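You operate a simulated robot arm through the tools that you are given. There is no shell and no other tool. Be economical: measure what you need, move in short steps, check, and stop when the job is done.

The job below is to be done with a simulated two-armed robot. You get a single attempt, and the scene is never put back.

## Task
Press the basil button three times. Take the flower bulb from the counter end of the work bench and put it on the pink paper cup. Take the small seedling and put it on the beige heart leaf board. Put the teal block on the cream tile. Do these in any order. Set down upright: small seedling.

It is judged by the outcome, as a careful person would: the job done as asked, and still so three seconds after it is handed in. It fails if anything else is knocked over, pushed out of place, dropped, spilled or broken.

## Robot
Two 7-joint arms with two-finger parallel grippers on one trunk, on a base that drives. Base frame: it is fixed to the floor where the robot stands at the start and does not move with it; the origin is under the middle of the robot, x ahead of it, y to its left, z up; the surface under the hand at the start is at about z = 0.79. Readings come in m, rad, newtons and seconds.
The left shoulder is at the start at [0.052, 0.174, 1.26], the right one opposite. With the tool pointing down near the work surface each hand reaches from about 0.1 to 0.64 m from the robot's upright axis, wherever it stands, measured 20 degrees to its own side. Places, roughly: basil button [0.6, 0.2, 1]; cream tile (9x9x2 cm) [-3, -2.6, 0.7]; flower bulb [-1.25, -0.75, 0.75]; heart leaf board (8x8x2 cm) [-2.8, -0.8, 0.8]; pink paper cup (9x9x4 cm) [-1.2, -0.5, 0.8]; small seedling (6x6x10 cm) [-2.9, -0.5, 0.8]; teal block (6x8x5 cm) [-0.4, -2.3, 0.8]. Payload 3.6 kg a hand.
The TCP of each hand is the grasp point between the finger pads, 0.03 m short of the fingertips. In the tool frame z runs along the fingers and y along their closing line. Largest opening 0.11 m; finger width 0.02, thickness 0.01; the body of the gripper, 0.048 by 0.112 m, starts 0.055 m behind the TCP.
Orientation is that of the tool frame in the base frame, as a unit quaternion [w, x, y, z]. With the fingers straight down and closing along the base's y, the tool's x points along the base's -x, its y along +y and its z along -z.

## Interface
- The arms move only by the tool play_rows. It takes "left_series", "right_series" or both (then of equal length, played together; a hand with none holds still); each is a list of rows, each a list of 7 numbers: the turn, a rotation vector about the tool's x, y, z in rad, then the shift along the tool's x, y, z in m, then the closure, from 0 (fully open) to 1 (shut). In form: [[ax, ay, az, tx, ty, tz, fingers], ...]. A call has 1 to 10 rows; each row shifts and turns the commanded pose from where the row before left it, along the tool's axes as they then stand. Rows are played at 5 a second. More than 0.05 m and 0.15 rad between two rows, or a gripper value outside its range, and nothing of the call is played. A pose out of reach is approached as far as the arm can. The call stops where the force on the tool passes 40 N (or 10 N more than at its start, if that is more) or the arm is blocked; 0.2 s more then pass. The fingers move at their own pace (about 0.153 m/s each) and stop on an object; they squeeze with about 37 N. The grip force told is the motor's: it shows also when the fingers shut on nothing. Time passes only in rows, and 0.2 s behind the last, so rows that do not move let the fingers close. The reply holds the time, the measured pose of the TCP, the force on the tool along the base axes, the opening and the grip force, in the units named above and with some noise, with the torque about the TCP (base axes, N m) and any sound that the robot's microphone picked up.
- Cameras (640 x 400 px; columns grow to the right, rows downward): "scene" is now at [0.1383, 0.0282, 1.4479]; the picture's right is [0.31, -0.95, 0.00], its down [-0.44, -0.14, -0.89] and it looks along [0.84, 0.28, -0.46] (base axes); focal length 251 px, centre (320, 200). "left" rides on the left gripper at [0.072, -0.017, -0.103] in its tool frame; the picture's right is [0.23, 0.97, 0.00], its down [-0.76, 0.18, -0.62] and it looks along [-0.61, 0.14, 0.78] (tool axes); focal length 222 px, centre (320, 200). "right" rides on the right gripper at [0.072, 0.017, -0.103] in its tool frame; the picture's right is [-0.23, 0.97, 0.00], its down [-0.76, -0.18, -0.62] and it looks along [-0.61, -0.14, 0.78] (tool axes); focal length 222 px, centre (320, 200). There is no depth. A picture from a camera that has moved, and an enlarged one, comes with that camera's place and axes in the base frame and with its lens.
- snapshot(camera): a new picture of that camera. It takes no simulated time.
- slide_trunk(by): slides the trunk up (or, below 0, down) by that many m; the arms and the scene camera ride with it, the base frame stays. It gives what a move gives, with no picture.
- base_move(legs): drives the robot by 1 to 6 legs, each [ahead, left, turn to the left] in m, m and rad, along the robot's own axes; the way and the turn of a leg run together, so that a leg with both is an arc; at most 1.5 m and 3.142 rad a leg. The arms and the cameras ride along, it lands a little off, and it stops where it bumps. It gives what a move gives.
- pan_tilt(pan, tilt): turns the head with the scene camera to pan (to the left, within 1.501 rad either way) and tilt (down, from -0.506 to 1.204), counted from straight ahead of the robot. It gives what a move gives.
- close_up(camera, box): a new picture of the part [left, top, right, bottom] of that camera's present view, enlarged. It takes no simulated time.
- hand_in(): hands the job in; it is judged then, once.

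Go step by step. Nothing tells you exact positions but the pictures and the camera data: compare them with the known pose of the tool, close in by small moves and look again before you grip or let go. The budget is 165 turns and 122 pictures, counting those below and the enlarged ones. Unless the task says otherwise, let go and move clear before handing in, and close with one line.

The tools are called after ">>>" as a command line: name --argument value ..., lists and objects as JSON in quotes. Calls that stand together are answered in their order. play_rows: Moves the arms, as the interface text tells. Its arguments: {"type":"object","properties":{"left_series":{"type":"array"},"right_series":{"type":"array"}},"required":[]} The other tools are called the same way: slide_trunk (by) slides the trunk up or down; base_move (legs) drives the base; pan_tilt (pan, tilt) turns the head that bears the scene camera; snapshot (camera) takes a picture; close_up (camera, box) takes an enlarged picture of a part of a camera's view; hand_in () hands the job in.

At the start:

```text
t: 0.0
left_tcp_pos: [0.415, 0.3651, 1.2564]
left_ee_rot: [0.0, 0.0, 1.0, 0.0]
left_wrist_force: [-0.1, 0.4, 0.9]
left_moment: [-0.01, 0.04, -0.03]
left_gripper_width: 0.11
left_grasp_force: 0.1
right_tcp_pos: [0.3482, -0.0048, 1.2619]
right_ee_rot: [-0.001, 0.0, 1.0, -0.001]
right_wrist_force: [0.2, 0.2, -0.5]
right_moment: [0.03, 0.01, -0.01]
right_gripper_width: 0.1101
right_grasp_force: 0.0
trunk travel left (down, up): [-0.375, 0.388]
robot x, y, heading: [0.0036, 0.0032, -0.002]
head pan, tilt: [0.316, 0.478]
```

scene: 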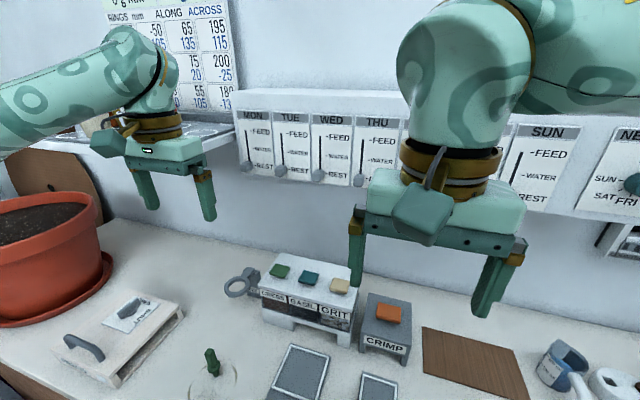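
right: 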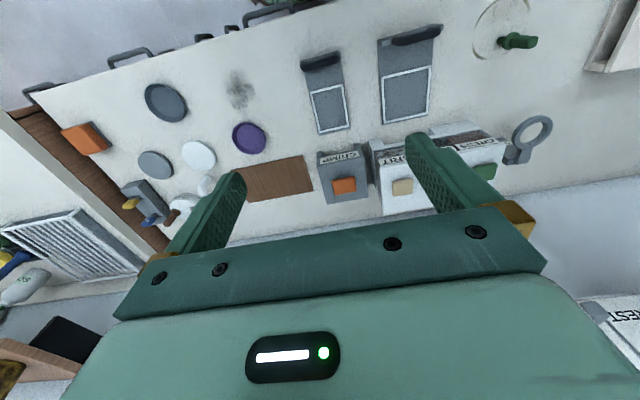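
left: 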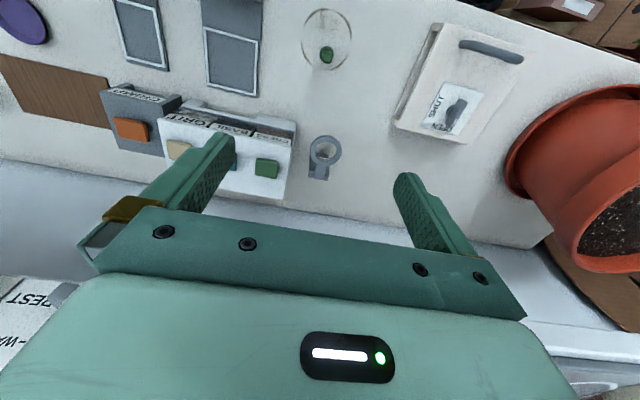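

I see a seed dispenser box with three buttons (cress, basil, grit) ahead on the bench. I'll look at it closer to confirm the labels.

>>> close_up --camera "scene" --box '[220, 240, 420, 365]'

>>> close_up --camera "left" --box '[80, 60, 360, 235]'

```text
3.20 times, centred on (320, 302) of scene
camera zoom: at [0.1383, 0.0282, 1.4479], right [0.31, -0.95, 0.0], down [-0.44, -0.14, -0.89], along [0.84, 0.28, -0.46], focal length 803 px, centre (320, -128)
```

zoom: 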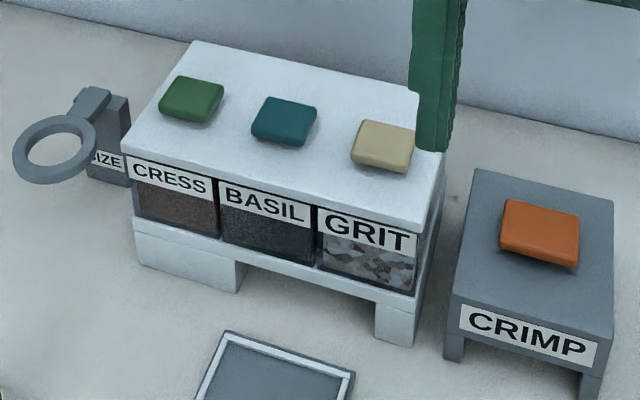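

```text
2.29 times, centred on (220, 148) of left
camera zoom: at [0.3438, 0.3492, 1.3604], right [-0.23, 0.97, 0.0], down [0.76, 0.18, 0.62], along [0.61, 0.14, -0.78], focal length 508 px, centre (549, 320)
```

zoom: 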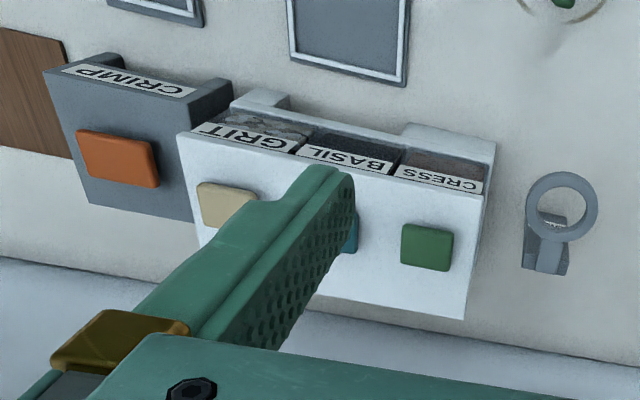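

The basil button is the middle teal one, triangulated at about [0.592, 0.212, 0.97]. I'll bring the left hand, closed, above it and look.

>>> play_rows --left_series '[[0, 0, 0, -0.0354, -0.0306, 0, 1], [0, 0, 0, -0.0354, -0.0306, 0, 1], [0, 0, 0, -0.0354, -0.0306, 0, 1], [0, 0, 0, -0.0354, -0.0306, 0, 1], [0, 0, 0, -0.0354, -0.0306, 0, 1], [0, 0, 0, 0, 0, 0.045, 1], [0, 0, 0, 0, 0, 0.045, 1], [0, 0, 0, 0, 0, 0.045, 1], [0, 0, 0, 0, 0, 0.045, 1], [0, 0, 0, 0, 0, 0, 1]]'

>>> close_up --camera "scene" --box '[220, 220, 420, 345]'

>>> snapshot --camera "left"

```text
t: 2.2
left_tcp_pos: [0.5936, 0.2133, 1.0774]
left_ee_rot: [0.001, 0.0, 1.0, 0.0]
left_wrist_force: [-0.7, -0.2, 0.2]
left_moment: [0.02, 0.0, 0.01]
left_gripper_width: 0.0
left_grasp_force: 37.2
right_tcp_pos: [0.3482, -0.0055, 1.2614]
right_ee_rot: [-0.001, 0.0, 1.0, 0.0]
right_wrist_force: [-1.1, 0.4, 0.8]
right_moment: [0.0, -0.01, 0.02]
right_gripper_width: 0.1101
right_grasp_force: 0.1
trunk travel left (down, up): [-0.375, 0.388]
robot x, y, heading: [0.0001, -0.0004, 0.002]
head pan, tilt: [0.316, 0.478]
```

```text
3.20 times, centred on (320, 282) of scene
camera zoom: at [0.138, 0.0276, 1.448], right [0.31, -0.95, 0.0], down [-0.44, -0.14, -0.89], along [0.84, 0.28, -0.46], focal length 803 px, centre (320, -64)
```

zoom: 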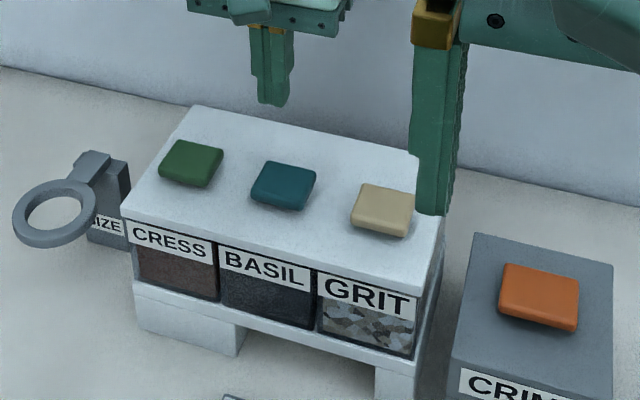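

```text
115 pictures are left
camera left: at [0.5224, 0.1975, 1.181], right [-0.23, 0.97, 0.0], down [0.76, 0.18, 0.62], along [0.61, 0.14, -0.78], focal length 222 px, centre (320, 200)
```

left: 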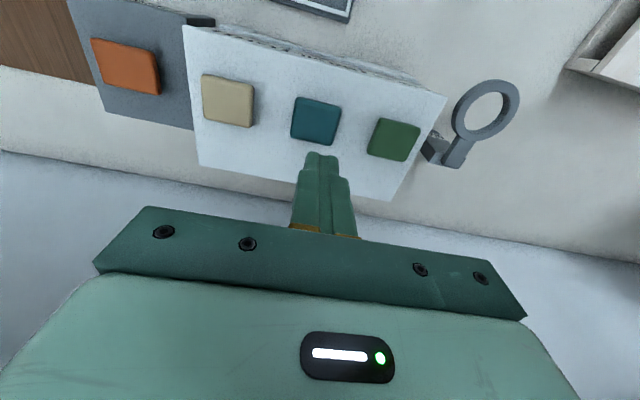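

The fingertip stands over the basil button. I'll come down most of the way, then press in small steps.

>>> play_rows --left_series '[[0, 0, 0, -0.001, -0.002, 0.035, 1], [0, 0, 0, 0, 0, 0.03, 1], [0, 0, 0, 0, 0, 0.005, 1], [0, 0, 0, 0, 0, 0.003, 1], [0, 0, 0, 0, 0, 0.003, 1], [0, 0, 0, 0, 0, 0.003, 1]]'

>>> close_up --camera "scene" --box '[260, 220, 380, 295]'

```text
t: 3.6
left_tcp_pos: [0.5944, 0.21, 0.9974]
left_ee_rot: [0.0, 0.0, 1.0, 0.0]
left_wrist_force: [0.8, 0.7, 1.1]
left_moment: [0.0, 0.01, 0.02]
left_gripper_width: 0.0001
left_grasp_force: 37.2
right_tcp_pos: [0.3481, -0.0054, 1.262]
right_ee_rot: [-0.001, 0.001, 1.0, 0.0]
right_wrist_force: [0.4, 0.2, -0.2]
right_moment: [-0.04, 0.03, 0.04]
right_gripper_width: 0.1099
right_grasp_force: 0.0
trunk travel left (down, up): [-0.375, 0.388]
robot x, y, heading: [-0.0012, 0.0023, -0.001]
head pan, tilt: [0.316, 0.478]
```

```text
5.33 times, centred on (320, 258) of scene
camera zoom: at [0.1386, 0.0281, 1.4479], right [0.31, -0.95, 0.0], down [-0.44, -0.14, -0.89], along [0.84, 0.28, -0.46], focal length 1338 px, centre (320, -107)
```

zoom: 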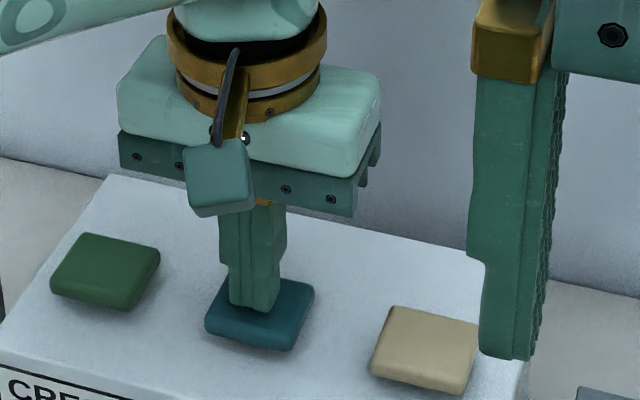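

The tip is just above or on the button with no force yet; I continue in 2 mm steps.

>>> play_rows --left_series '[[0, 0, 0, 0, 0, 0.002, 1], [0, 0, 0, 0, 0, 0.002, 1], [0, 0, 0, 0, 0, 0.002, 1]]'

```text
t: 4.4
left_tcp_pos: [0.5936, 0.2109, 0.9927]
left_ee_rot: [0.0, 0.001, 1.0, 0.0]
left_wrist_force: [-0.1, 0.4, 0.7]
left_moment: [-0.01, 0.0, 0.01]
left_gripper_width: 0.0
left_grasp_force: 36.9
right_tcp_pos: [0.3484, -0.0066, 1.2622]
right_ee_rot: [0.0, 0.0, 1.0, 0.0]
right_wrist_force: [0.2, 0.1, 0.2]
right_moment: [-0.02, -0.03, 0.03]
right_gripper_width: 0.1101
right_grasp_force: 0.0
trunk travel left (down, up): [-0.375, 0.388]
robot x, y, heading: [-0.0019, -0.0055, -0.004]
head pan, tilt: [0.316, 0.478]
```

>>> play_rows --left_series '[[0, 0, 0, 0, 0, 0.002, 1], [0, 0, 0, 0, 0, 0.002, 1]]'

>>> close_up --camera "scene" --box '[260, 220, 380, 295]'

```text
t: 5.0
left_tcp_pos: [0.5925, 0.2101, 0.9886]
left_ee_rot: [0.0, -0.001, 1.0, 0.0]
left_wrist_force: [-1.2, 1.1, 2.2]
left_moment: [0.02, -0.02, -0.01]
left_gripper_width: 0.0
left_grasp_force: 36.7
right_tcp_pos: [0.3482, -0.0067, 1.2609]
right_ee_rot: [-0.001, 0.0, 1.0, 0.0]
right_wrist_force: [0.2, -0.1, -0.6]
right_moment: [0.0, -0.02, -0.03]
right_gripper_width: 0.11
right_grasp_force: 0.1
trunk travel left (down, up): [-0.375, 0.388]
robot x, y, heading: [-0.0032, -0.0006, 0.001]
head pan, tilt: [0.316, 0.478]
heard: click
```

```text
5.33 times, centred on (320, 258) of scene
camera zoom: at [0.1381, 0.0282, 1.4479], right [0.31, -0.95, 0.0], down [-0.44, -0.14, -0.89], along [0.84, 0.28, -0.46], focal length 1338 px, centre (320, -107)
```

zoom: 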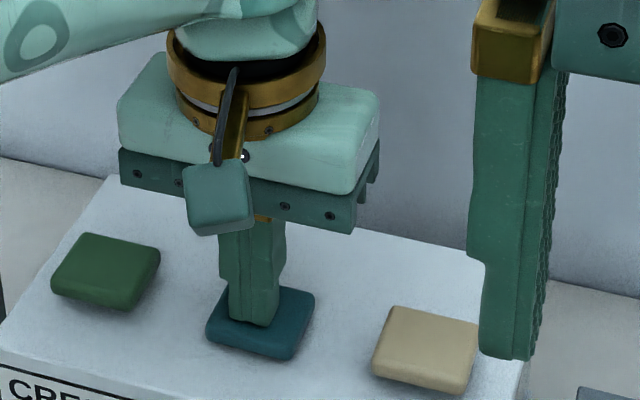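

A click was heard: one press, at TCP z ≈ 0.989. I'll lift clear and press a second time.

>>> play_rows --left_series '[[0, 0, 0, 0, 0, -0.015, 1], [0, 0, 0, 0, 0, -0.01, 1], [0, 0, 0, 0, 0, 0, 1]]'

>>> play_rows --left_series '[[0, 0, 0, 0, 0, 0.015, 1], [0, 0, 0, 0, 0, 0.006, 1], [0, 0, 0, 0, 0, 0.004, 1], [0, 0, 0, 0, 0, 0.001, 1]]'

```text
t: 5.8
left_tcp_pos: [0.5931, 0.2108, 1.0138]
left_ee_rot: [-0.001, 0.0, 1.0, 0.0]
left_wrist_force: [0.2, -0.1, -1.1]
left_moment: [-0.04, -0.04, -0.01]
left_gripper_width: 0.0
left_grasp_force: 36.7
right_tcp_pos: [0.3477, -0.0065, 1.2628]
right_ee_rot: [-0.002, 0.0, 1.0, -0.001]
right_wrist_force: [-0.5, 0.2, -0.4]
right_moment: [0.0, -0.02, 0.01]
right_gripper_width: 0.11
right_grasp_force: 0.1
trunk travel left (down, up): [-0.375, 0.388]
robot x, y, heading: [-0.0048, -0.0002, -0.002]
head pan, tilt: [0.316, 0.478]
```

```text
t: 6.8
left_tcp_pos: [0.5933, 0.2107, 0.989]
left_ee_rot: [0.0, -0.001, 1.0, 0.0]
left_wrist_force: [-0.8, 1.0, 1.8]
left_moment: [0.04, 0.01, -0.02]
left_gripper_width: 0.0
left_grasp_force: 36.8
right_tcp_pos: [0.3476, -0.0061, 1.2621]
right_ee_rot: [-0.001, 0.001, 1.0, 0.0]
right_wrist_force: [-1.2, 0.2, 1.0]
right_moment: [0.03, 0.02, -0.01]
right_gripper_width: 0.1099
right_grasp_force: 0.2
trunk travel left (down, up): [-0.375, 0.388]
robot x, y, heading: [-0.0035, 0.0019, 0.001]
head pan, tilt: [0.316, 0.478]
heard: click
```

Second click heard. Now the third press, then retreat upward.

>>> play_rows --left_series '[[0, 0, 0, 0, 0, -0.016, 1], [0, 0, 0, 0, 0, -0.01, 1], [0, 0, 0, 0, 0, 0, 1]]'

>>> play_rows --left_series '[[0, 0, 0, 0, 0, 0.015, 1], [0, 0, 0, 0, 0, 0.006, 1], [0, 0, 0, 0, 0, 0.004, 1], [0, 0, 0, 0, 0, 0.001, 1]]'

```text
t: 7.6
left_tcp_pos: [0.5935, 0.2098, 1.0118]
left_ee_rot: [0.001, 0.001, 1.0, 0.0]
left_wrist_force: [0.2, -1.2, -0.6]
left_moment: [-0.01, 0.01, 0.01]
left_gripper_width: 0.0
left_grasp_force: 36.3
right_tcp_pos: [0.3476, -0.0053, 1.2626]
right_ee_rot: [-0.001, 0.0, 1.0, 0.0]
right_wrist_force: [0.4, 0.4, -0.2]
right_moment: [-0.03, 0.03, -0.01]
right_gripper_width: 0.1101
right_grasp_force: 0.1
trunk travel left (down, up): [-0.375, 0.388]
robot x, y, heading: [0.0016, 0.0022, 0.003]
head pan, tilt: [0.316, 0.478]
```

```text
t: 8.6
left_tcp_pos: [0.5938, 0.2102, 0.9878]
left_ee_rot: [0.0, 0.0, 1.0, 0.0]
left_wrist_force: [1.1, -1.0, 2.6]
left_moment: [0.02, -0.02, -0.02]
left_gripper_width: 0.0001
left_grasp_force: 36.9
right_tcp_pos: [0.3478, -0.0063, 1.2617]
right_ee_rot: [0.0, 0.001, 1.0, 0.0]
right_wrist_force: [0.3, 0.0, 0.2]
right_moment: [0.0, 0.02, 0.04]
right_gripper_width: 0.1099
right_grasp_force: 0.1
trunk travel left (down, up): [-0.375, 0.388]
robot x, y, heading: [0.0008, -0.002, 0.002]
head pan, tilt: [0.316, 0.478]
heard: click
```

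Three clicks heard: the basil button is done. I retract the left hand up and back before turning around.

>>> play_rows --left_series '[[0, 0, 0, 0, 0, -0.045, 1], [0, 0, 0, 0, 0, -0.045, 1], [0, 0, 0, 0, 0, -0.045, 1], [0, 0, 0, 0, 0, -0.045, 1], [0, 0, 0, 0, 0, -0.045, 1], [0, 0, 0, 0.045, 0.02, 0, 1], [0, 0, 0, 0.045, 0.02, 0, 0.5], [0, 0, 0, 0.045, 0.02, 0, 0], [0, 0, 0, 0.045, 0.01, 0, 0], [0, 0, 0, 0.045, 0, 0, 0]]'

>>> pan_tilt --pan -1.5 --tilt 0.4

>>> snapshot --camera "scene"

>>> pan_tilt --pan 1.5 --tilt 0.4

>>> snapshot --camera "scene"

```text
t: 10.8
left_tcp_pos: [0.3678, 0.2805, 1.2111]
left_ee_rot: [0.0, 0.0, 1.0, -0.001]
left_wrist_force: [-0.6, 0.7, -1.1]
left_moment: [-0.03, 0.0, -0.02]
left_gripper_width: 0.11
left_grasp_force: 0.0
right_tcp_pos: [0.3475, -0.0057, 1.2616]
right_ee_rot: [-0.001, 0.001, 1.0, 0.0]
right_wrist_force: [0.0, 0.5, 0.2]
right_moment: [-0.02, -0.04, 0.02]
right_gripper_width: 0.11
right_grasp_force: 0.0
trunk travel left (down, up): [-0.375, 0.388]
robot x, y, heading: [-0.0004, -0.0006, -0.001]
head pan, tilt: [0.316, 0.478]
```

```text
t: 12.6
left_tcp_pos: [0.3697, 0.2803, 1.2124]
left_ee_rot: [0.0, 0.001, 1.0, 0.0]
left_wrist_force: [-0.3, -0.7, -0.2]
left_moment: [-0.01, -0.03, -0.01]
left_gripper_width: 0.11
left_grasp_force: 0.1
right_tcp_pos: [0.3479, -0.0068, 1.2616]
right_ee_rot: [-0.001, 0.0, 1.0, 0.0]
right_wrist_force: [0.1, -0.3, -0.2]
right_moment: [0.0, -0.02, 0.02]
right_gripper_width: 0.1099
right_grasp_force: 0.0
trunk travel left (down, up): [-0.375, 0.388]
robot x, y, heading: [0.0004, -0.0027, -0.004]
head pan, tilt: [-1.499, 0.4]
```

```text
112 pictures are left
camera scene: at [0.0581, -0.0926, 1.4552], right [-1.0, -0.07, 0.0], down [-0.03, 0.39, -0.92], along [0.07, -0.92, -0.39], focal length 251 px, centre (320, 200)
```

scene: 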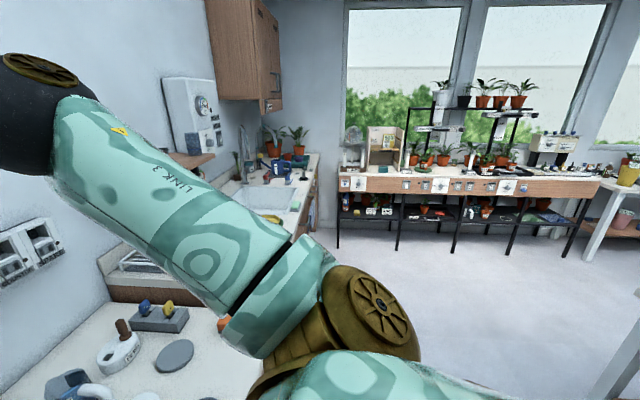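

```text
t: 15.2
left_tcp_pos: [0.3709, 0.2797, 1.2111]
left_ee_rot: [0.0, 0.0, 1.0, 0.0]
left_wrist_force: [0.2, -0.7, -0.2]
left_moment: [-0.03, 0.03, 0.01]
left_gripper_width: 0.1099
left_grasp_force: 0.0
right_tcp_pos: [0.3484, -0.0068, 1.2621]
right_ee_rot: [-0.001, -0.001, 1.0, 0.0]
right_wrist_force: [0.3, -0.7, 0.6]
right_moment: [0.02, -0.04, 0.0]
right_gripper_width: 0.1102
right_grasp_force: 0.1
trunk travel left (down, up): [-0.375, 0.388]
robot x, y, heading: [-0.0011, 0.0003, 0.002]
head pan, tilt: [1.499, 0.4]
```

```text
111 pictures are left
camera scene: at [0.0581, 0.0922, 1.4551], right [1.0, -0.07, 0.0], down [-0.03, -0.39, -0.92], along [0.07, 0.92, -0.39], focal length 251 px, centre (320, 200)
```

scene: 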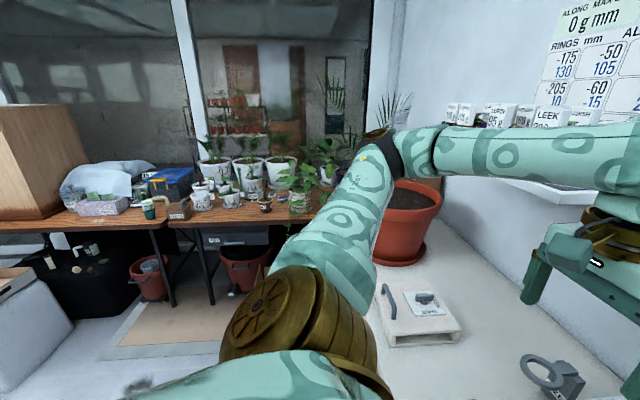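

The target area is behind the robot. I'll turn right in place in two steps and look at the room.

>>> base_move --legs '[[-0.15, 0, 0], [0, 0, -1.57]]'

>>> pan_tilt --pan -1.1 --tilt 0.45

>>> snapshot --camera "scene"

>>> pan_tilt --pan 0 --tilt 0.45

>>> snapshot --camera "scene"

```text
t: 20.4
left_tcp_pos: [0.1304, -0.3724, 1.2112]
left_ee_rot: [0.0, 0.711, 0.703, 0.0]
left_wrist_force: [0.5, -0.5, 0.3]
left_moment: [-0.02, 0.01, -0.01]
left_gripper_width: 0.1099
left_grasp_force: 0.1
right_tcp_pos: [-0.156, -0.3476, 1.2611]
right_ee_rot: [-0.001, 0.711, 0.703, 0.001]
right_wrist_force: [0.0, 0.4, -0.2]
right_moment: [-0.02, 0.02, 0.0]
right_gripper_width: 0.1101
right_grasp_force: 0.1
trunk travel left (down, up): [-0.375, 0.388]
robot x, y, heading: [-0.1475, -0.0026, -1.582]
head pan, tilt: [1.499, 0.4]
```

```text
t: 22.7
left_tcp_pos: [0.1289, -0.3733, 1.2115]
left_ee_rot: [0.001, 0.71, 0.704, 0.001]
left_wrist_force: [-0.1, -0.3, -0.3]
left_moment: [0.03, 0.0, 0.0]
left_gripper_width: 0.1102
left_grasp_force: 0.0
right_tcp_pos: [-0.1551, -0.3483, 1.2616]
right_ee_rot: [0.0, 0.71, 0.704, 0.0]
right_wrist_force: [-0.5, 0.1, -0.2]
right_moment: [0.01, -0.02, 0.0]
right_gripper_width: 0.1098
right_grasp_force: 0.1
trunk travel left (down, up): [-0.375, 0.388]
robot x, y, heading: [-0.1436, 0.0037, -1.581]
head pan, tilt: [-1.1, 0.45]
```

```text
110 pictures are left
camera scene: at [-0.2289, -0.093, 1.4505], right [-0.44, 0.9, 0.0], down [0.39, 0.19, -0.9], along [-0.81, -0.4, -0.44], focal length 251 px, centre (320, 200)
```

scene: 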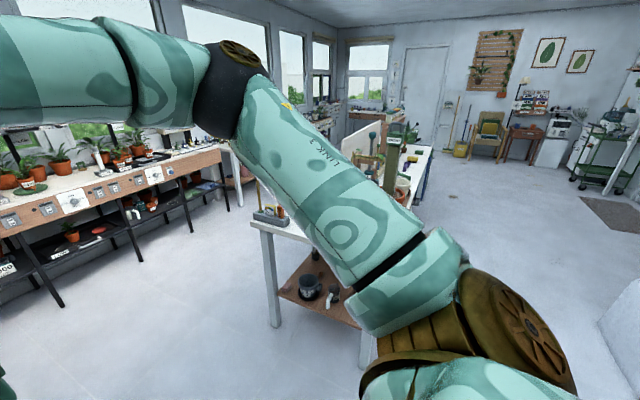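

```text
t: 24.1
left_tcp_pos: [0.1308, -0.3734, 1.2113]
left_ee_rot: [0.0, 0.711, 0.703, 0.0]
left_wrist_force: [0.1, 0.7, 0.1]
left_moment: [0.0, -0.03, 0.0]
left_gripper_width: 0.1099
left_grasp_force: 0.0
right_tcp_pos: [-0.1568, -0.3478, 1.2615]
right_ee_rot: [0.0, 0.711, 0.703, 0.001]
right_wrist_force: [-0.5, -0.2, 0.8]
right_moment: [0.01, -0.03, 0.01]
right_gripper_width: 0.1102
right_grasp_force: 0.1
trunk travel left (down, up): [-0.375, 0.388]
robot x, y, heading: [-0.1421, -0.0013, -1.582]
head pan, tilt: [0.0, 0.45]
```

```text
109 pictures are left
camera scene: at [-0.1477, -0.1441, 1.4504], right [-1.0, 0.01, 0.0], down [0.01, 0.44, -0.9], along [-0.01, -0.9, -0.44], focal length 251 px, centre (320, 200)
```

scene: 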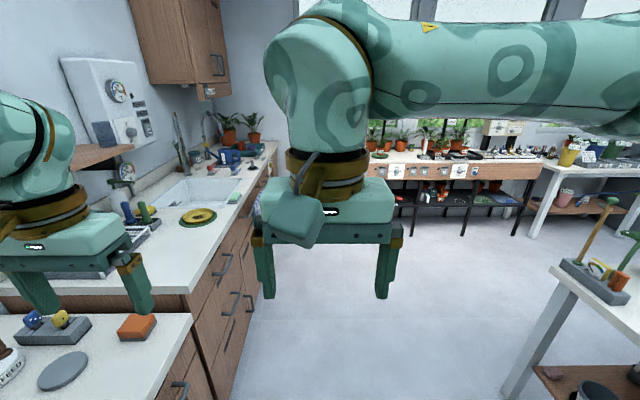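

The island work bench begins around x = -0.9. I turn further right to face it.

>>> base_move --legs '[[0, 0, -1.3]]'

>>> pan_tilt --pan 0.35 --tilt 0.5

>>> snapshot --camera "scene"

```text
t: 27.7
left_tcp_pos: [-0.4322, -0.3643, 1.2104]
left_ee_rot: [0.0, 0.992, 0.127, 0.0]
left_wrist_force: [0.2, 0.3, 0.9]
left_moment: [-0.01, 0.01, 0.03]
left_gripper_width: 0.1098
left_grasp_force: 0.1
right_tcp_pos: [-0.4856, -0.0814, 1.2623]
right_ee_rot: [0.0, 0.992, 0.127, 0.0]
right_wrist_force: [0.6, 0.2, 0.1]
right_moment: [-0.02, 0.02, 0.02]
right_gripper_width: 0.1099
right_grasp_force: 0.1
trunk travel left (down, up): [-0.375, 0.388]
robot x, y, heading: [-0.1465, 0.004, -2.887]
head pan, tilt: [0.0, 0.45]
```

```text
t: 28.5
left_tcp_pos: [-0.4338, -0.3645, 1.2118]
left_ee_rot: [-0.001, 0.992, 0.128, 0.0]
left_wrist_force: [-0.4, 0.0, 0.1]
left_moment: [-0.02, 0.0, -0.06]
left_gripper_width: 0.1098
left_grasp_force: 0.1
right_tcp_pos: [-0.485, -0.0827, 1.2619]
right_ee_rot: [-0.001, 0.992, 0.127, 0.001]
right_wrist_force: [-0.2, 1.2, 0.3]
right_moment: [-0.03, -0.04, -0.01]
right_gripper_width: 0.1098
right_grasp_force: 0.1
trunk travel left (down, up): [-0.375, 0.388]
robot x, y, heading: [-0.146, -0.0014, -2.882]
head pan, tilt: [0.351, 0.499]
```

```text
108 pictures are left
camera scene: at [-0.2711, -0.0654, 1.446], right [-0.57, 0.82, 0.0], down [0.39, 0.27, -0.88], along [-0.72, -0.5, -0.48], focal length 251 px, centre (320, 200)
```

scene: 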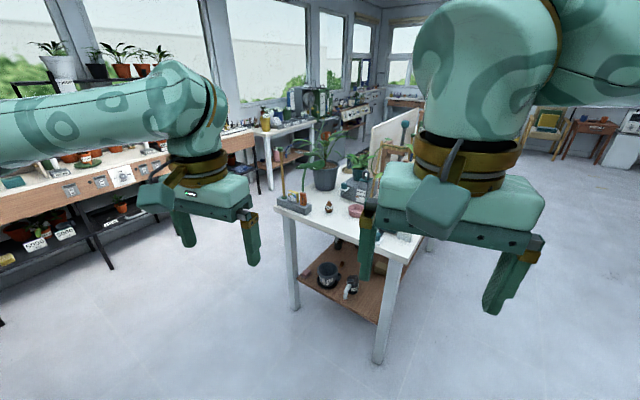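

The bench end is near x ≈ -1.07, y from -0.91 to -0.21. I'll enlarge the picture and approach.

>>> close_up --camera "scene" --box '[260, 120, 420, 220]'

```text
4.00 times, centred on (340, 170) of scene
camera zoom: at [-0.2711, -0.0654, 1.446], right [-0.57, 0.82, 0.0], down [0.39, 0.27, -0.88], along [-0.72, -0.5, -0.48], focal length 1004 px, centre (240, 320)
```

zoom: 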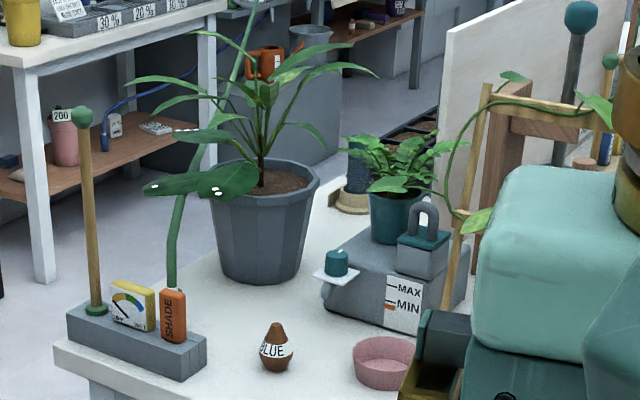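

The bulb (labelled BLUE) is around [-1.18, -0.64] and the pink cup around [-1.22, -0.51]. I'll drive to stand facing the bench end.

>>> base_move --legs '[[0, 0, -0.257], [0, 0.45, 0], [0.45, 0, 0]]'

>>> pan_tilt --pan 0.1 --tilt 0.7

>>> snapshot --camera "scene"

>>> snapshot --camera "left"

```text
t: 34.4
left_tcp_pos: [-0.9564, -0.7402, 1.2113]
left_ee_rot: [0.0, 1.0, 0.0, 0.0]
left_wrist_force: [-0.9, -0.8, 0.2]
left_moment: [-0.01, 0.05, 0.01]
left_gripper_width: 0.1102
left_grasp_force: 0.0
right_tcp_pos: [-0.9355, -0.4555, 1.2625]
right_ee_rot: [0.0, 1.0, -0.001, 0.001]
right_wrist_force: [0.7, -0.1, 0.7]
right_moment: [0.0, -0.02, 0.01]
right_gripper_width: 0.1101
right_grasp_force: 0.2
trunk travel left (down, up): [-0.375, 0.388]
robot x, y, heading: [-0.5859, -0.4568, -3.139]
head pan, tilt: [0.351, 0.499]
```

```text
t: 35.2
left_tcp_pos: [-0.9549, -0.7403, 1.2112]
left_ee_rot: [0.0, 1.0, 0.001, 0.0]
left_wrist_force: [0.3, 0.6, 0.0]
left_moment: [0.02, -0.02, -0.01]
left_gripper_width: 0.1097
left_grasp_force: 0.0
right_tcp_pos: [-0.9331, -0.454, 1.2627]
right_ee_rot: [0.0, 1.0, 0.0, 0.001]
right_wrist_force: [-0.2, -0.2, -0.2]
right_moment: [-0.01, 0.01, 0.01]
right_gripper_width: 0.11
right_grasp_force: 0.0
trunk travel left (down, up): [-0.375, 0.388]
robot x, y, heading: [-0.585, -0.4584, -3.141]
head pan, tilt: [0.099, 0.7]
```

```text
106 pictures are left
camera scene: at [-0.7226, -0.4689, 1.4283], right [-0.1, 0.99, 0.0], down [0.64, 0.07, -0.77], along [-0.76, -0.08, -0.64], focal length 251 px, centre (320, 200)
```

scene: 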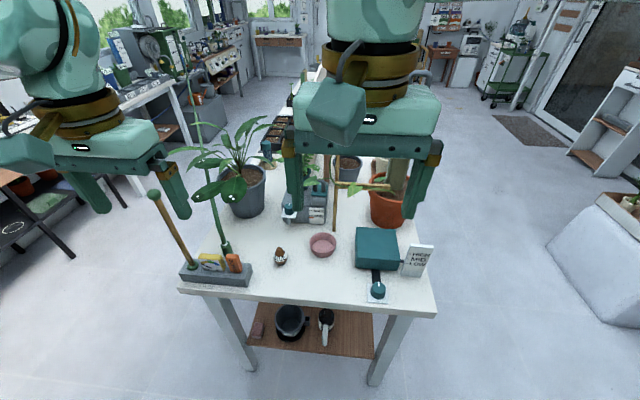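

```text
105 pictures are left
camera left: at [-0.8817, -0.7226, 1.3143], right [0.23, -0.97, 0.0], down [-0.76, -0.18, 0.62], along [-0.61, -0.14, -0.78], focal length 222 px, centre (320, 200)
```

left: 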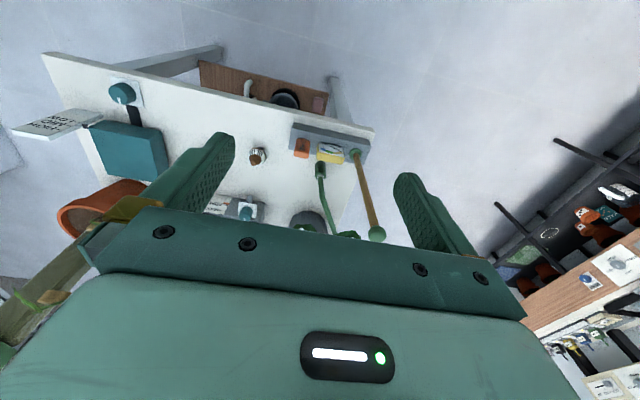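

The pictures agree: bulb at about [-1.165, -0.633], cup at about [-1.248, -0.518]. A tall green stalk stands to the left, so I'll use the right hand and stand a little further left.

>>> base_move --legs '[[0, 0.26, 0], [0.07, 0, 0]]'

>>> pan_tilt --pan -0.2 --tilt 0.8

>>> snapshot --camera "scene"

>>> snapshot --camera "right"

```text
t: 37.7
left_tcp_pos: [-1.0275, -1.0052, 1.21]
left_ee_rot: [0.001, 1.0, 0.0, 0.001]
left_wrist_force: [-0.6, -0.5, 0.4]
left_moment: [0.0, -0.05, 0.01]
left_gripper_width: 0.1098
left_grasp_force: 0.0
right_tcp_pos: [-1.0062, -0.7191, 1.2596]
right_ee_rot: [0.0, 1.0, 0.0, 0.002]
right_wrist_force: [-0.6, -0.2, -0.3]
right_moment: [-0.03, 0.0, 0.02]
right_gripper_width: 0.1102
right_grasp_force: 0.1
trunk travel left (down, up): [-0.375, 0.388]
robot x, y, heading: [-0.6554, -0.7254, -3.146]
head pan, tilt: [0.099, 0.7]
```

```text
t: 38.5
left_tcp_pos: [-1.0245, -1.005, 1.2112]
left_ee_rot: [-0.001, 1.0, 0.0, 0.0]
left_wrist_force: [0.4, 0.7, -0.2]
left_moment: [-0.01, 0.01, -0.02]
left_gripper_width: 0.11
left_grasp_force: 0.1
right_tcp_pos: [-1.0023, -0.7197, 1.2629]
right_ee_rot: [0.001, 1.0, 0.001, 0.0]
right_wrist_force: [-0.3, 0.4, 0.2]
right_moment: [0.0, 0.02, 0.01]
right_gripper_width: 0.1099
right_grasp_force: 0.1
trunk travel left (down, up): [-0.375, 0.388]
robot x, y, heading: [-0.6562, -0.7256, -3.14]
head pan, tilt: [-0.201, 0.799]
```

```text
104 pictures are left
camera scene: at [-0.7861, -0.7095, 1.4201], right [0.2, 0.98, 0.0], down [0.7, -0.14, -0.7], along [-0.68, 0.14, -0.72], focal length 251 px, centre (320, 200)
```

scene: 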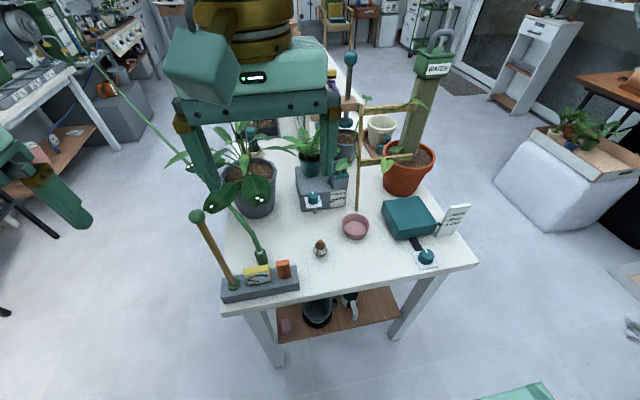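

```text
103 pictures are left
camera right: at [-0.9311, -0.7357, 1.3661], right [-0.23, -0.97, 0.0], down [-0.76, 0.18, 0.62], along [-0.61, 0.14, -0.78], focal length 222 px, centre (320, 200)
```

right: 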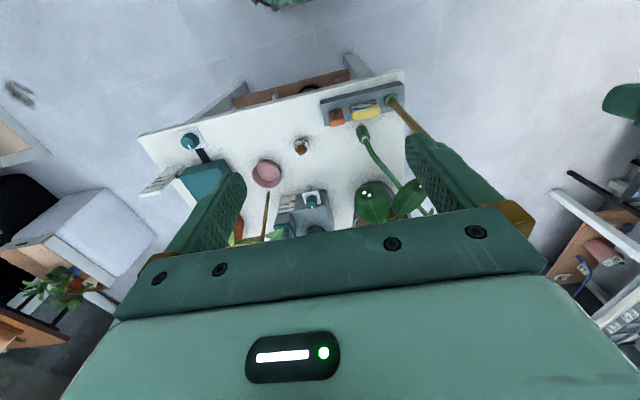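

Refined: bulb [-1.170, -0.631], cup [-1.231, -0.507], with a trellis post just behind the cup at x ≈ -1.32. I move the right hand above the bulb.

>>> play_rows --right_series '[[0, 0, 0, -0.042, -0.022, 0, 0], [0, 0, 0, -0.042, -0.022, 0, 0], [0, 0, 0, -0.042, -0.022, 0, 0], [0, 0, 0, -0.042, -0.022, 0, 0], [0, 0, 0, 0, 0, 0.045, 0], [0, 0, 0, 0, 0, 0.045, 0], [0, 0, 0, 0, 0, 0.045, 0], [0, 0, 0, 0, 0, 0.045, 0], [0, 0, 0, 0, 0, 0.045, 0], [0, 0, 0, 0, 0, 0.045, 0]]'

>>> snapshot --camera "scene"

>>> snapshot --camera "right"

```text
t: 40.7
left_tcp_pos: [-1.0249, -1.0042, 1.2114]
left_ee_rot: [-0.002, 1.0, 0.001, 0.0]
left_wrist_force: [0.1, 0.7, 0.7]
left_moment: [0.02, 0.04, 0.01]
left_gripper_width: 0.11
left_grasp_force: 0.1
right_tcp_pos: [-1.1759, -0.6316, 0.9923]
right_ee_rot: [0.0, 1.0, 0.001, 0.001]
right_wrist_force: [0.4, 0.4, -0.3]
right_moment: [-0.03, 0.02, 0.0]
right_gripper_width: 0.1098
right_grasp_force: 0.0
trunk travel left (down, up): [-0.375, 0.388]
robot x, y, heading: [-0.6532, -0.7234, -3.144]
head pan, tilt: [-0.201, 0.799]
```

```text
102 pictures are left
camera scene: at [-0.7875, -0.7093, 1.4199], right [0.2, 0.98, 0.0], down [0.7, -0.14, -0.7], along [-0.68, 0.14, -0.72], focal length 251 px, centre (320, 200)
```

scene: 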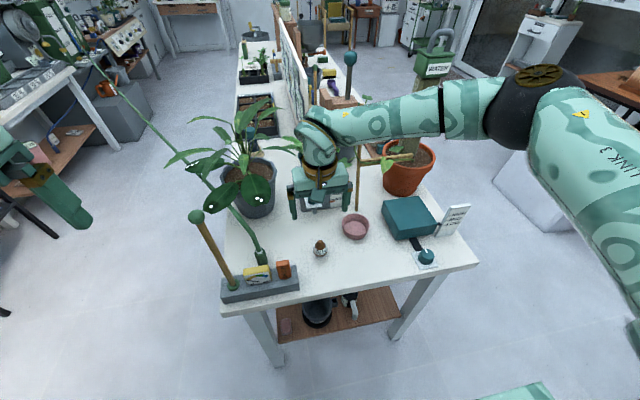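

```text
101 pictures are left
camera right: at [-1.1025, -0.6475, 1.0958], right [-0.23, -0.97, 0.0], down [-0.76, 0.18, 0.62], along [-0.61, 0.14, -0.78], focal length 222 px, centre (320, 200)
```

right: 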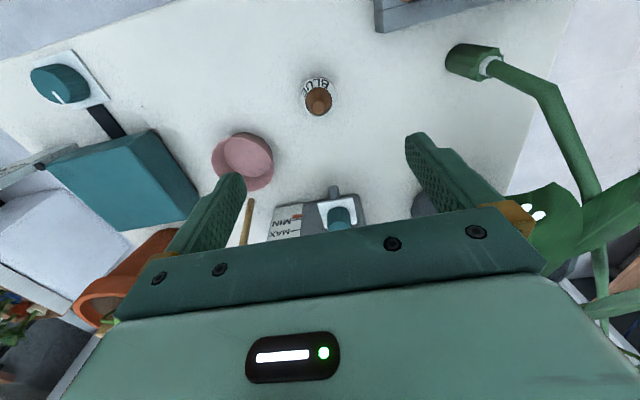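

The bulb is right under the hand. I'll descend in steps and check.

>>> play_rows --right_series '[[0, 0, 0, 0.003, 0, 0.04, 0], [0, 0, 0, 0, 0, 0.04, 0], [0, 0, 0, 0, 0, 0.04, 0], [0, 0, 0, 0, 0, 0.03, 0]]'

>>> snapshot --camera "right"

>>> close_up --camera "scene" --box '[230, 160, 430, 285]'

```text
t: 41.7
left_tcp_pos: [-1.0248, -1.0046, 1.211]
left_ee_rot: [0.0, 1.0, 0.0, -0.001]
left_wrist_force: [0.2, 0.4, -0.8]
left_moment: [0.03, -0.01, -0.01]
left_gripper_width: 0.1101
left_grasp_force: 0.0
right_tcp_pos: [-1.1691, -0.6304, 0.8416]
right_ee_rot: [-0.001, 1.0, 0.0, 0.001]
right_wrist_force: [0.3, -0.2, 0.1]
right_moment: [0.02, 0.03, 0.05]
right_gripper_width: 0.1099
right_grasp_force: 0.0
trunk travel left (down, up): [-0.375, 0.388]
robot x, y, heading: [-0.6548, -0.7294, -3.144]
head pan, tilt: [-0.201, 0.799]
```

```text
100 pictures are left
camera right: at [-1.0973, -0.6483, 0.9448], right [-0.23, -0.97, 0.0], down [-0.76, 0.18, 0.62], along [-0.61, 0.14, -0.78], focal length 222 px, centre (320, 200)
```

right: 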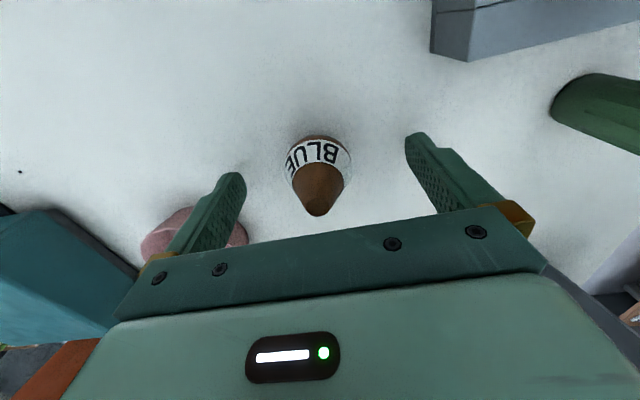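

```text
3.20 times, centred on (330, 222) of scene
camera zoom: at [-0.787, -0.7095, 1.42], right [0.2, 0.98, 0.0], down [0.7, -0.14, -0.7], along [-0.68, 0.14, -0.72], focal length 803 px, centre (288, 128)
```

zoom: 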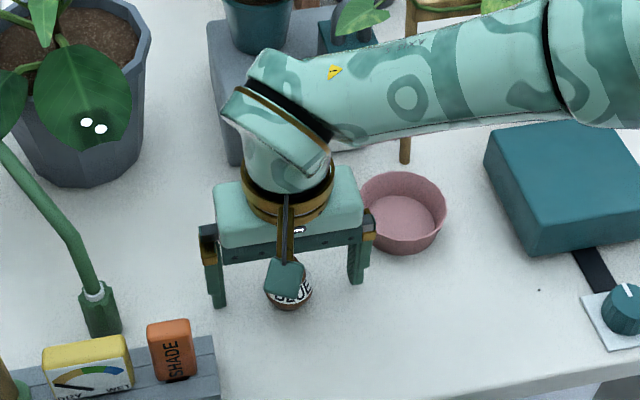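

The bulb is centred between the fingers, top near z 0.86. Lower 1.5 cm more and close.

>>> play_rows --right_series '[[0, 0, 0, 0, 0, 0.014, 0], [0, 0, 0, 0, 0, 0, 0.3], [0, 0, 0, 0, 0, 0, 0.6], [0, 0, 0, 0, 0, 0, 1], [0, 0, 0, 0, 0, 0, 1]]'

```text
t: 42.4
left_tcp_pos: [-1.0245, -1.0047, 1.2116]
left_ee_rot: [0.0, 1.0, 0.0, 0.0]
left_wrist_force: [0.2, 0.7, -0.5]
left_moment: [0.05, -0.02, -0.01]
left_gripper_width: 0.1099
left_grasp_force: 0.0
right_tcp_pos: [-1.1701, -0.6304, 0.8305]
right_ee_rot: [0.0, 1.0, -0.002, -0.002]
right_wrist_force: [4.4, 1.3, 11.0]
right_moment: [0.34, -0.23, -0.2]
right_gripper_width: 0.045
right_grasp_force: 0.3
trunk travel left (down, up): [-0.375, 0.388]
robot x, y, heading: [-0.6557, -0.726, 3.142]
head pan, tilt: [-0.201, 0.799]
stopped in row 3 (right hand): the force on the tool passed its limit at 115 N (the readings are from after the stop); the commanded pose is now the measured one
```

The motion stopped on a force: the tips probably touched the table (z ≈ 0.80). I check before continuing.

>>> snapshot --camera "right"

>>> close_up --camera "scene" --box '[270, 200, 390, 275]'

```text
98 pictures are left
camera right: at [-1.0977, -0.6478, 0.9338], right [-0.23, -0.97, 0.0], down [-0.76, 0.18, 0.63], along [-0.61, 0.14, -0.78], focal length 222 px, centre (320, 200)
```

right: 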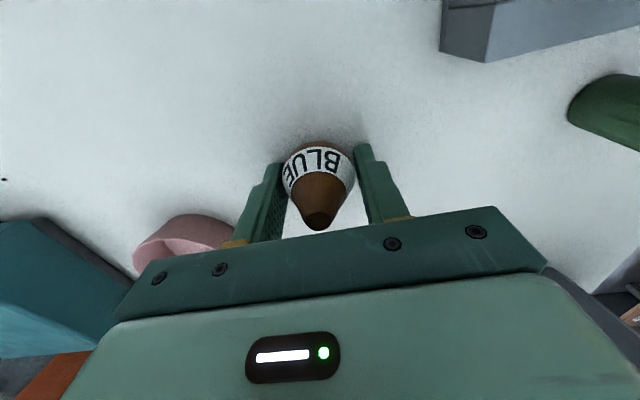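

```text
5.33 times, centred on (330, 238) of scene
camera zoom: at [-0.7853, -0.7093, 1.4202], right [0.2, 0.98, 0.0], down [0.7, -0.14, -0.7], along [-0.68, 0.14, -0.72], focal length 1338 px, centre (267, 0)
```

zoom: 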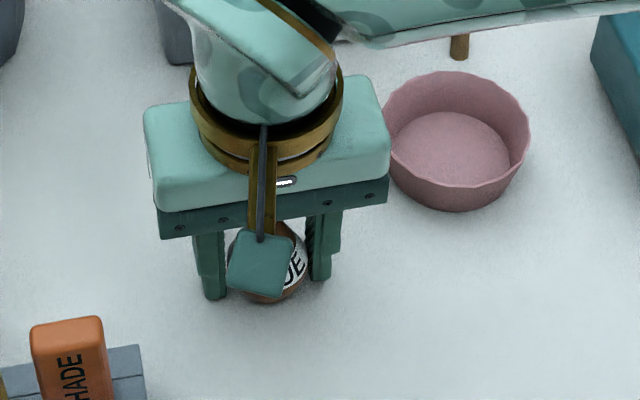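

The bulb stands untouched between the fingers. Raise 4 mm and close.

>>> play_rows --right_series '[[0, 0, 0, 0, 0, -0.004, 0.6], [0, 0, 0, 0, 0, 0, 0.7], [0, 0, 0, 0, 0, 0, 1], [0, 0, 0, 0, 0, 0, 1]]'

```text
t: 43.4
left_tcp_pos: [-1.026, -1.0046, 1.2105]
left_ee_rot: [0.0, 1.0, 0.0, 0.0]
left_wrist_force: [-0.5, -0.7, 0.3]
left_moment: [0.02, 0.0, 0.01]
left_gripper_width: 0.1101
left_grasp_force: 0.1
right_tcp_pos: [-1.1709, -0.6316, 0.8324]
right_ee_rot: [0.0, 1.0, -0.001, 0.0]
right_wrist_force: [-0.5, 0.7, -0.1]
right_moment: [0.0, 0.0, 0.0]
right_gripper_width: 0.0427
right_grasp_force: 37.2
trunk travel left (down, up): [-0.375, 0.388]
robot x, y, heading: [-0.6565, -0.7247, 3.142]
head pan, tilt: [-0.201, 0.799]
```

Gripped (width 4.3 cm). Lift 10 cm and move above the cup.

>>> play_rows --right_series '[[0, 0, 0, 0, 0, -0.02, 1], [0, 0, 0, 0, 0, -0.04, 1], [0, 0, 0, 0, 0, -0.04, 1], [0, 0, 0, -0.02, -0.0415, 0, 1], [0, 0, 0, -0.02, -0.0415, 0, 1], [0, 0, 0, -0.018, -0.0415, 0, 1], [0, 0, 0, 0, 0, 0, 1]]'

>>> snapshot --camera "right"

>>> close_up --camera "scene" --box '[270, 160, 430, 260]'

```text
t: 45.0
left_tcp_pos: [-1.0258, -1.0057, 1.2111]
left_ee_rot: [0.0, 1.0, 0.0, 0.001]
left_wrist_force: [0.5, -0.8, 0.5]
left_moment: [-0.02, 0.03, 0.0]
left_gripper_width: 0.1099
left_grasp_force: 0.1
right_tcp_pos: [-1.2276, -0.5046, 0.9346]
right_ee_rot: [0.001, 1.0, -0.001, -0.001]
right_wrist_force: [-0.7, -1.1, 0.2]
right_moment: [0.01, 0.02, 0.0]
right_gripper_width: 0.0428
right_grasp_force: 37.0
trunk travel left (down, up): [-0.375, 0.388]
robot x, y, heading: [-0.6549, -0.7278, 3.141]
head pan, tilt: [-0.201, 0.799]
```

```text
96 pictures are left
camera right: at [-1.1553, -0.5225, 1.0376], right [-0.23, -0.97, 0.0], down [-0.76, 0.18, 0.62], along [-0.61, 0.14, -0.78], focal length 222 px, centre (320, 200)
```

right: 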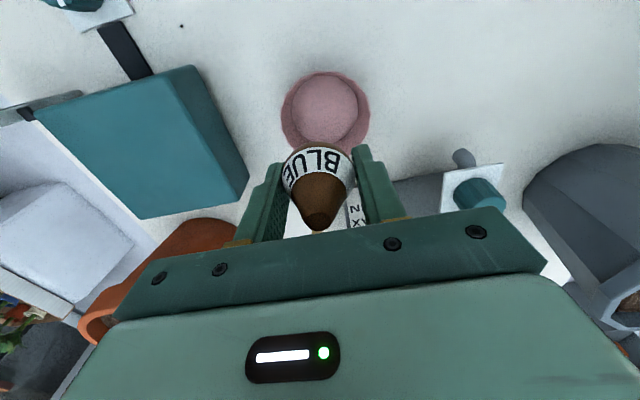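

```text
4.00 times, centred on (350, 210) of scene
camera zoom: at [-0.7867, -0.7099, 1.42], right [0.2, 0.98, 0.0], down [0.7, -0.14, -0.7], along [-0.68, 0.14, -0.72], focal length 1004 px, centre (200, 160)
```

zoom: 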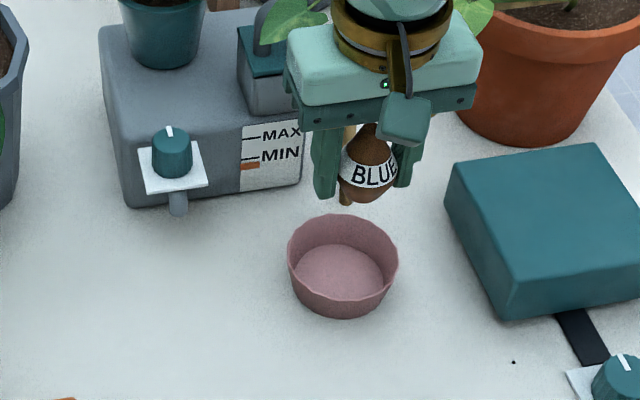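

The cup centre computes to about [-1.221, -0.512]. Small correction, then descend partly and look.

>>> play_rows --right_series '[[0, 0, 0, 0.006, 0.007, 0, 1], [0, 0, 0, 0, 0, 0.025, 1], [0, 0, 0, 0, 0, 0.025, 1], [0, 0, 0, 0, 0, 0, 1]]'

>>> snapshot --camera "right"

>>> close_up --camera "scene" --box '[300, 180, 420, 255]'

```text
t: 46.0
left_tcp_pos: [-1.0252, -1.0059, 1.2101]
left_ee_rot: [0.0, 1.0, 0.0, -0.001]
left_wrist_force: [-0.3, 0.4, -1.1]
left_moment: [0.01, -0.03, 0.0]
left_gripper_width: 0.11
left_grasp_force: 0.0
right_tcp_pos: [-1.2243, -0.5132, 0.8836]
right_ee_rot: [0.0, 1.0, -0.002, 0.0]
right_wrist_force: [-0.3, 0.7, -0.9]
right_moment: [-0.01, -0.01, 0.03]
right_gripper_width: 0.0425
right_grasp_force: 37.5
trunk travel left (down, up): [-0.375, 0.388]
robot x, y, heading: [-0.656, -0.723, 3.138]
head pan, tilt: [-0.201, 0.799]
```

```text
94 pictures are left
camera right: at [-1.1511, -0.5301, 0.9871], right [-0.23, -0.97, 0.0], down [-0.76, 0.18, 0.62], along [-0.61, 0.14, -0.78], focal length 222 px, centre (320, 200)
```

right: 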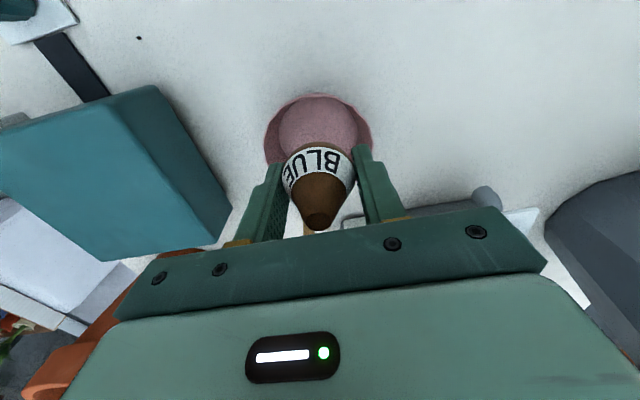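

```text
5.33 times, centred on (360, 218) of scene
camera zoom: at [-0.7866, -0.7093, 1.4201], right [0.2, 0.98, 0.0], down [0.7, -0.14, -0.7], along [-0.68, 0.14, -0.72], focal length 1338 px, centre (107, 107)
```

zoom: 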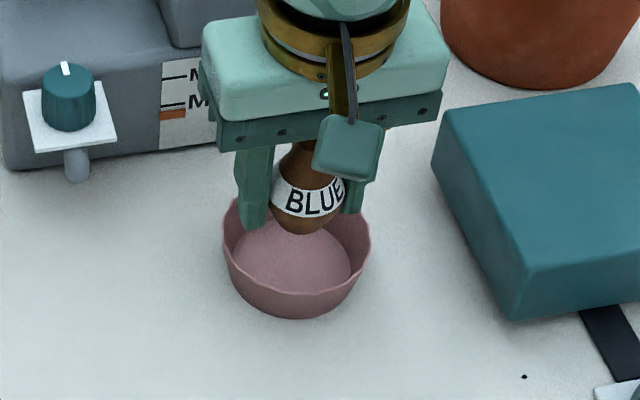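

Alignment over the cup is good. I lower the bulb into it with a small step at the end.

>>> play_rows --right_series '[[0, 0, 0, 0, 0, 0.02, 1], [0, 0, 0, 0, 0, 0.016, 1], [0, 0, 0, 0, 0, 0.004, 1], [0, 0, 0, 0, 0, 0.002, 1]]'

>>> close_up --camera "scene" --box '[300, 180, 420, 255]'

```text
t: 47.0
left_tcp_pos: [-1.0248, -1.0049, 1.2114]
left_ee_rot: [0.0, 1.0, 0.001, 0.0]
left_wrist_force: [-0.8, -0.2, -0.6]
left_moment: [-0.01, 0.04, 0.03]
left_gripper_width: 0.1101
left_grasp_force: 0.1
right_tcp_pos: [-1.2229, -0.5134, 0.8414]
right_ee_rot: [0.0, 1.0, -0.001, -0.002]
right_wrist_force: [-3.1, 2.0, 8.9]
right_moment: [0.01, 0.02, 0.0]
right_gripper_width: 0.0426
right_grasp_force: 36.7
trunk travel left (down, up): [-0.375, 0.388]
robot x, y, heading: [-0.6552, -0.7234, 3.138]
head pan, tilt: [-0.201, 0.799]
```

```text
5.33 times, centred on (360, 218) of scene
camera zoom: at [-0.7863, -0.7092, 1.4201], right [0.2, 0.98, 0.0], down [0.7, -0.14, -0.7], along [-0.68, 0.14, -0.72], focal length 1338 px, centre (107, 107)
```

zoom: 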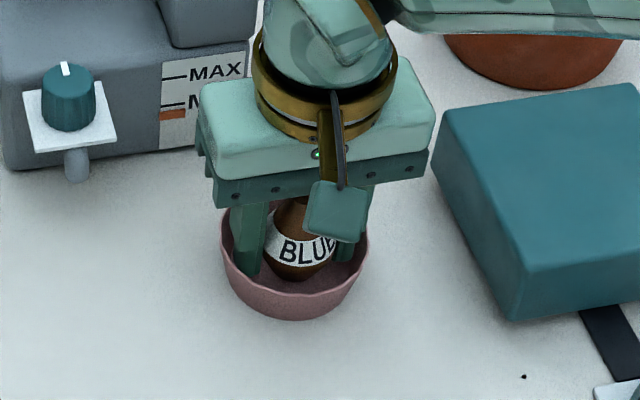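

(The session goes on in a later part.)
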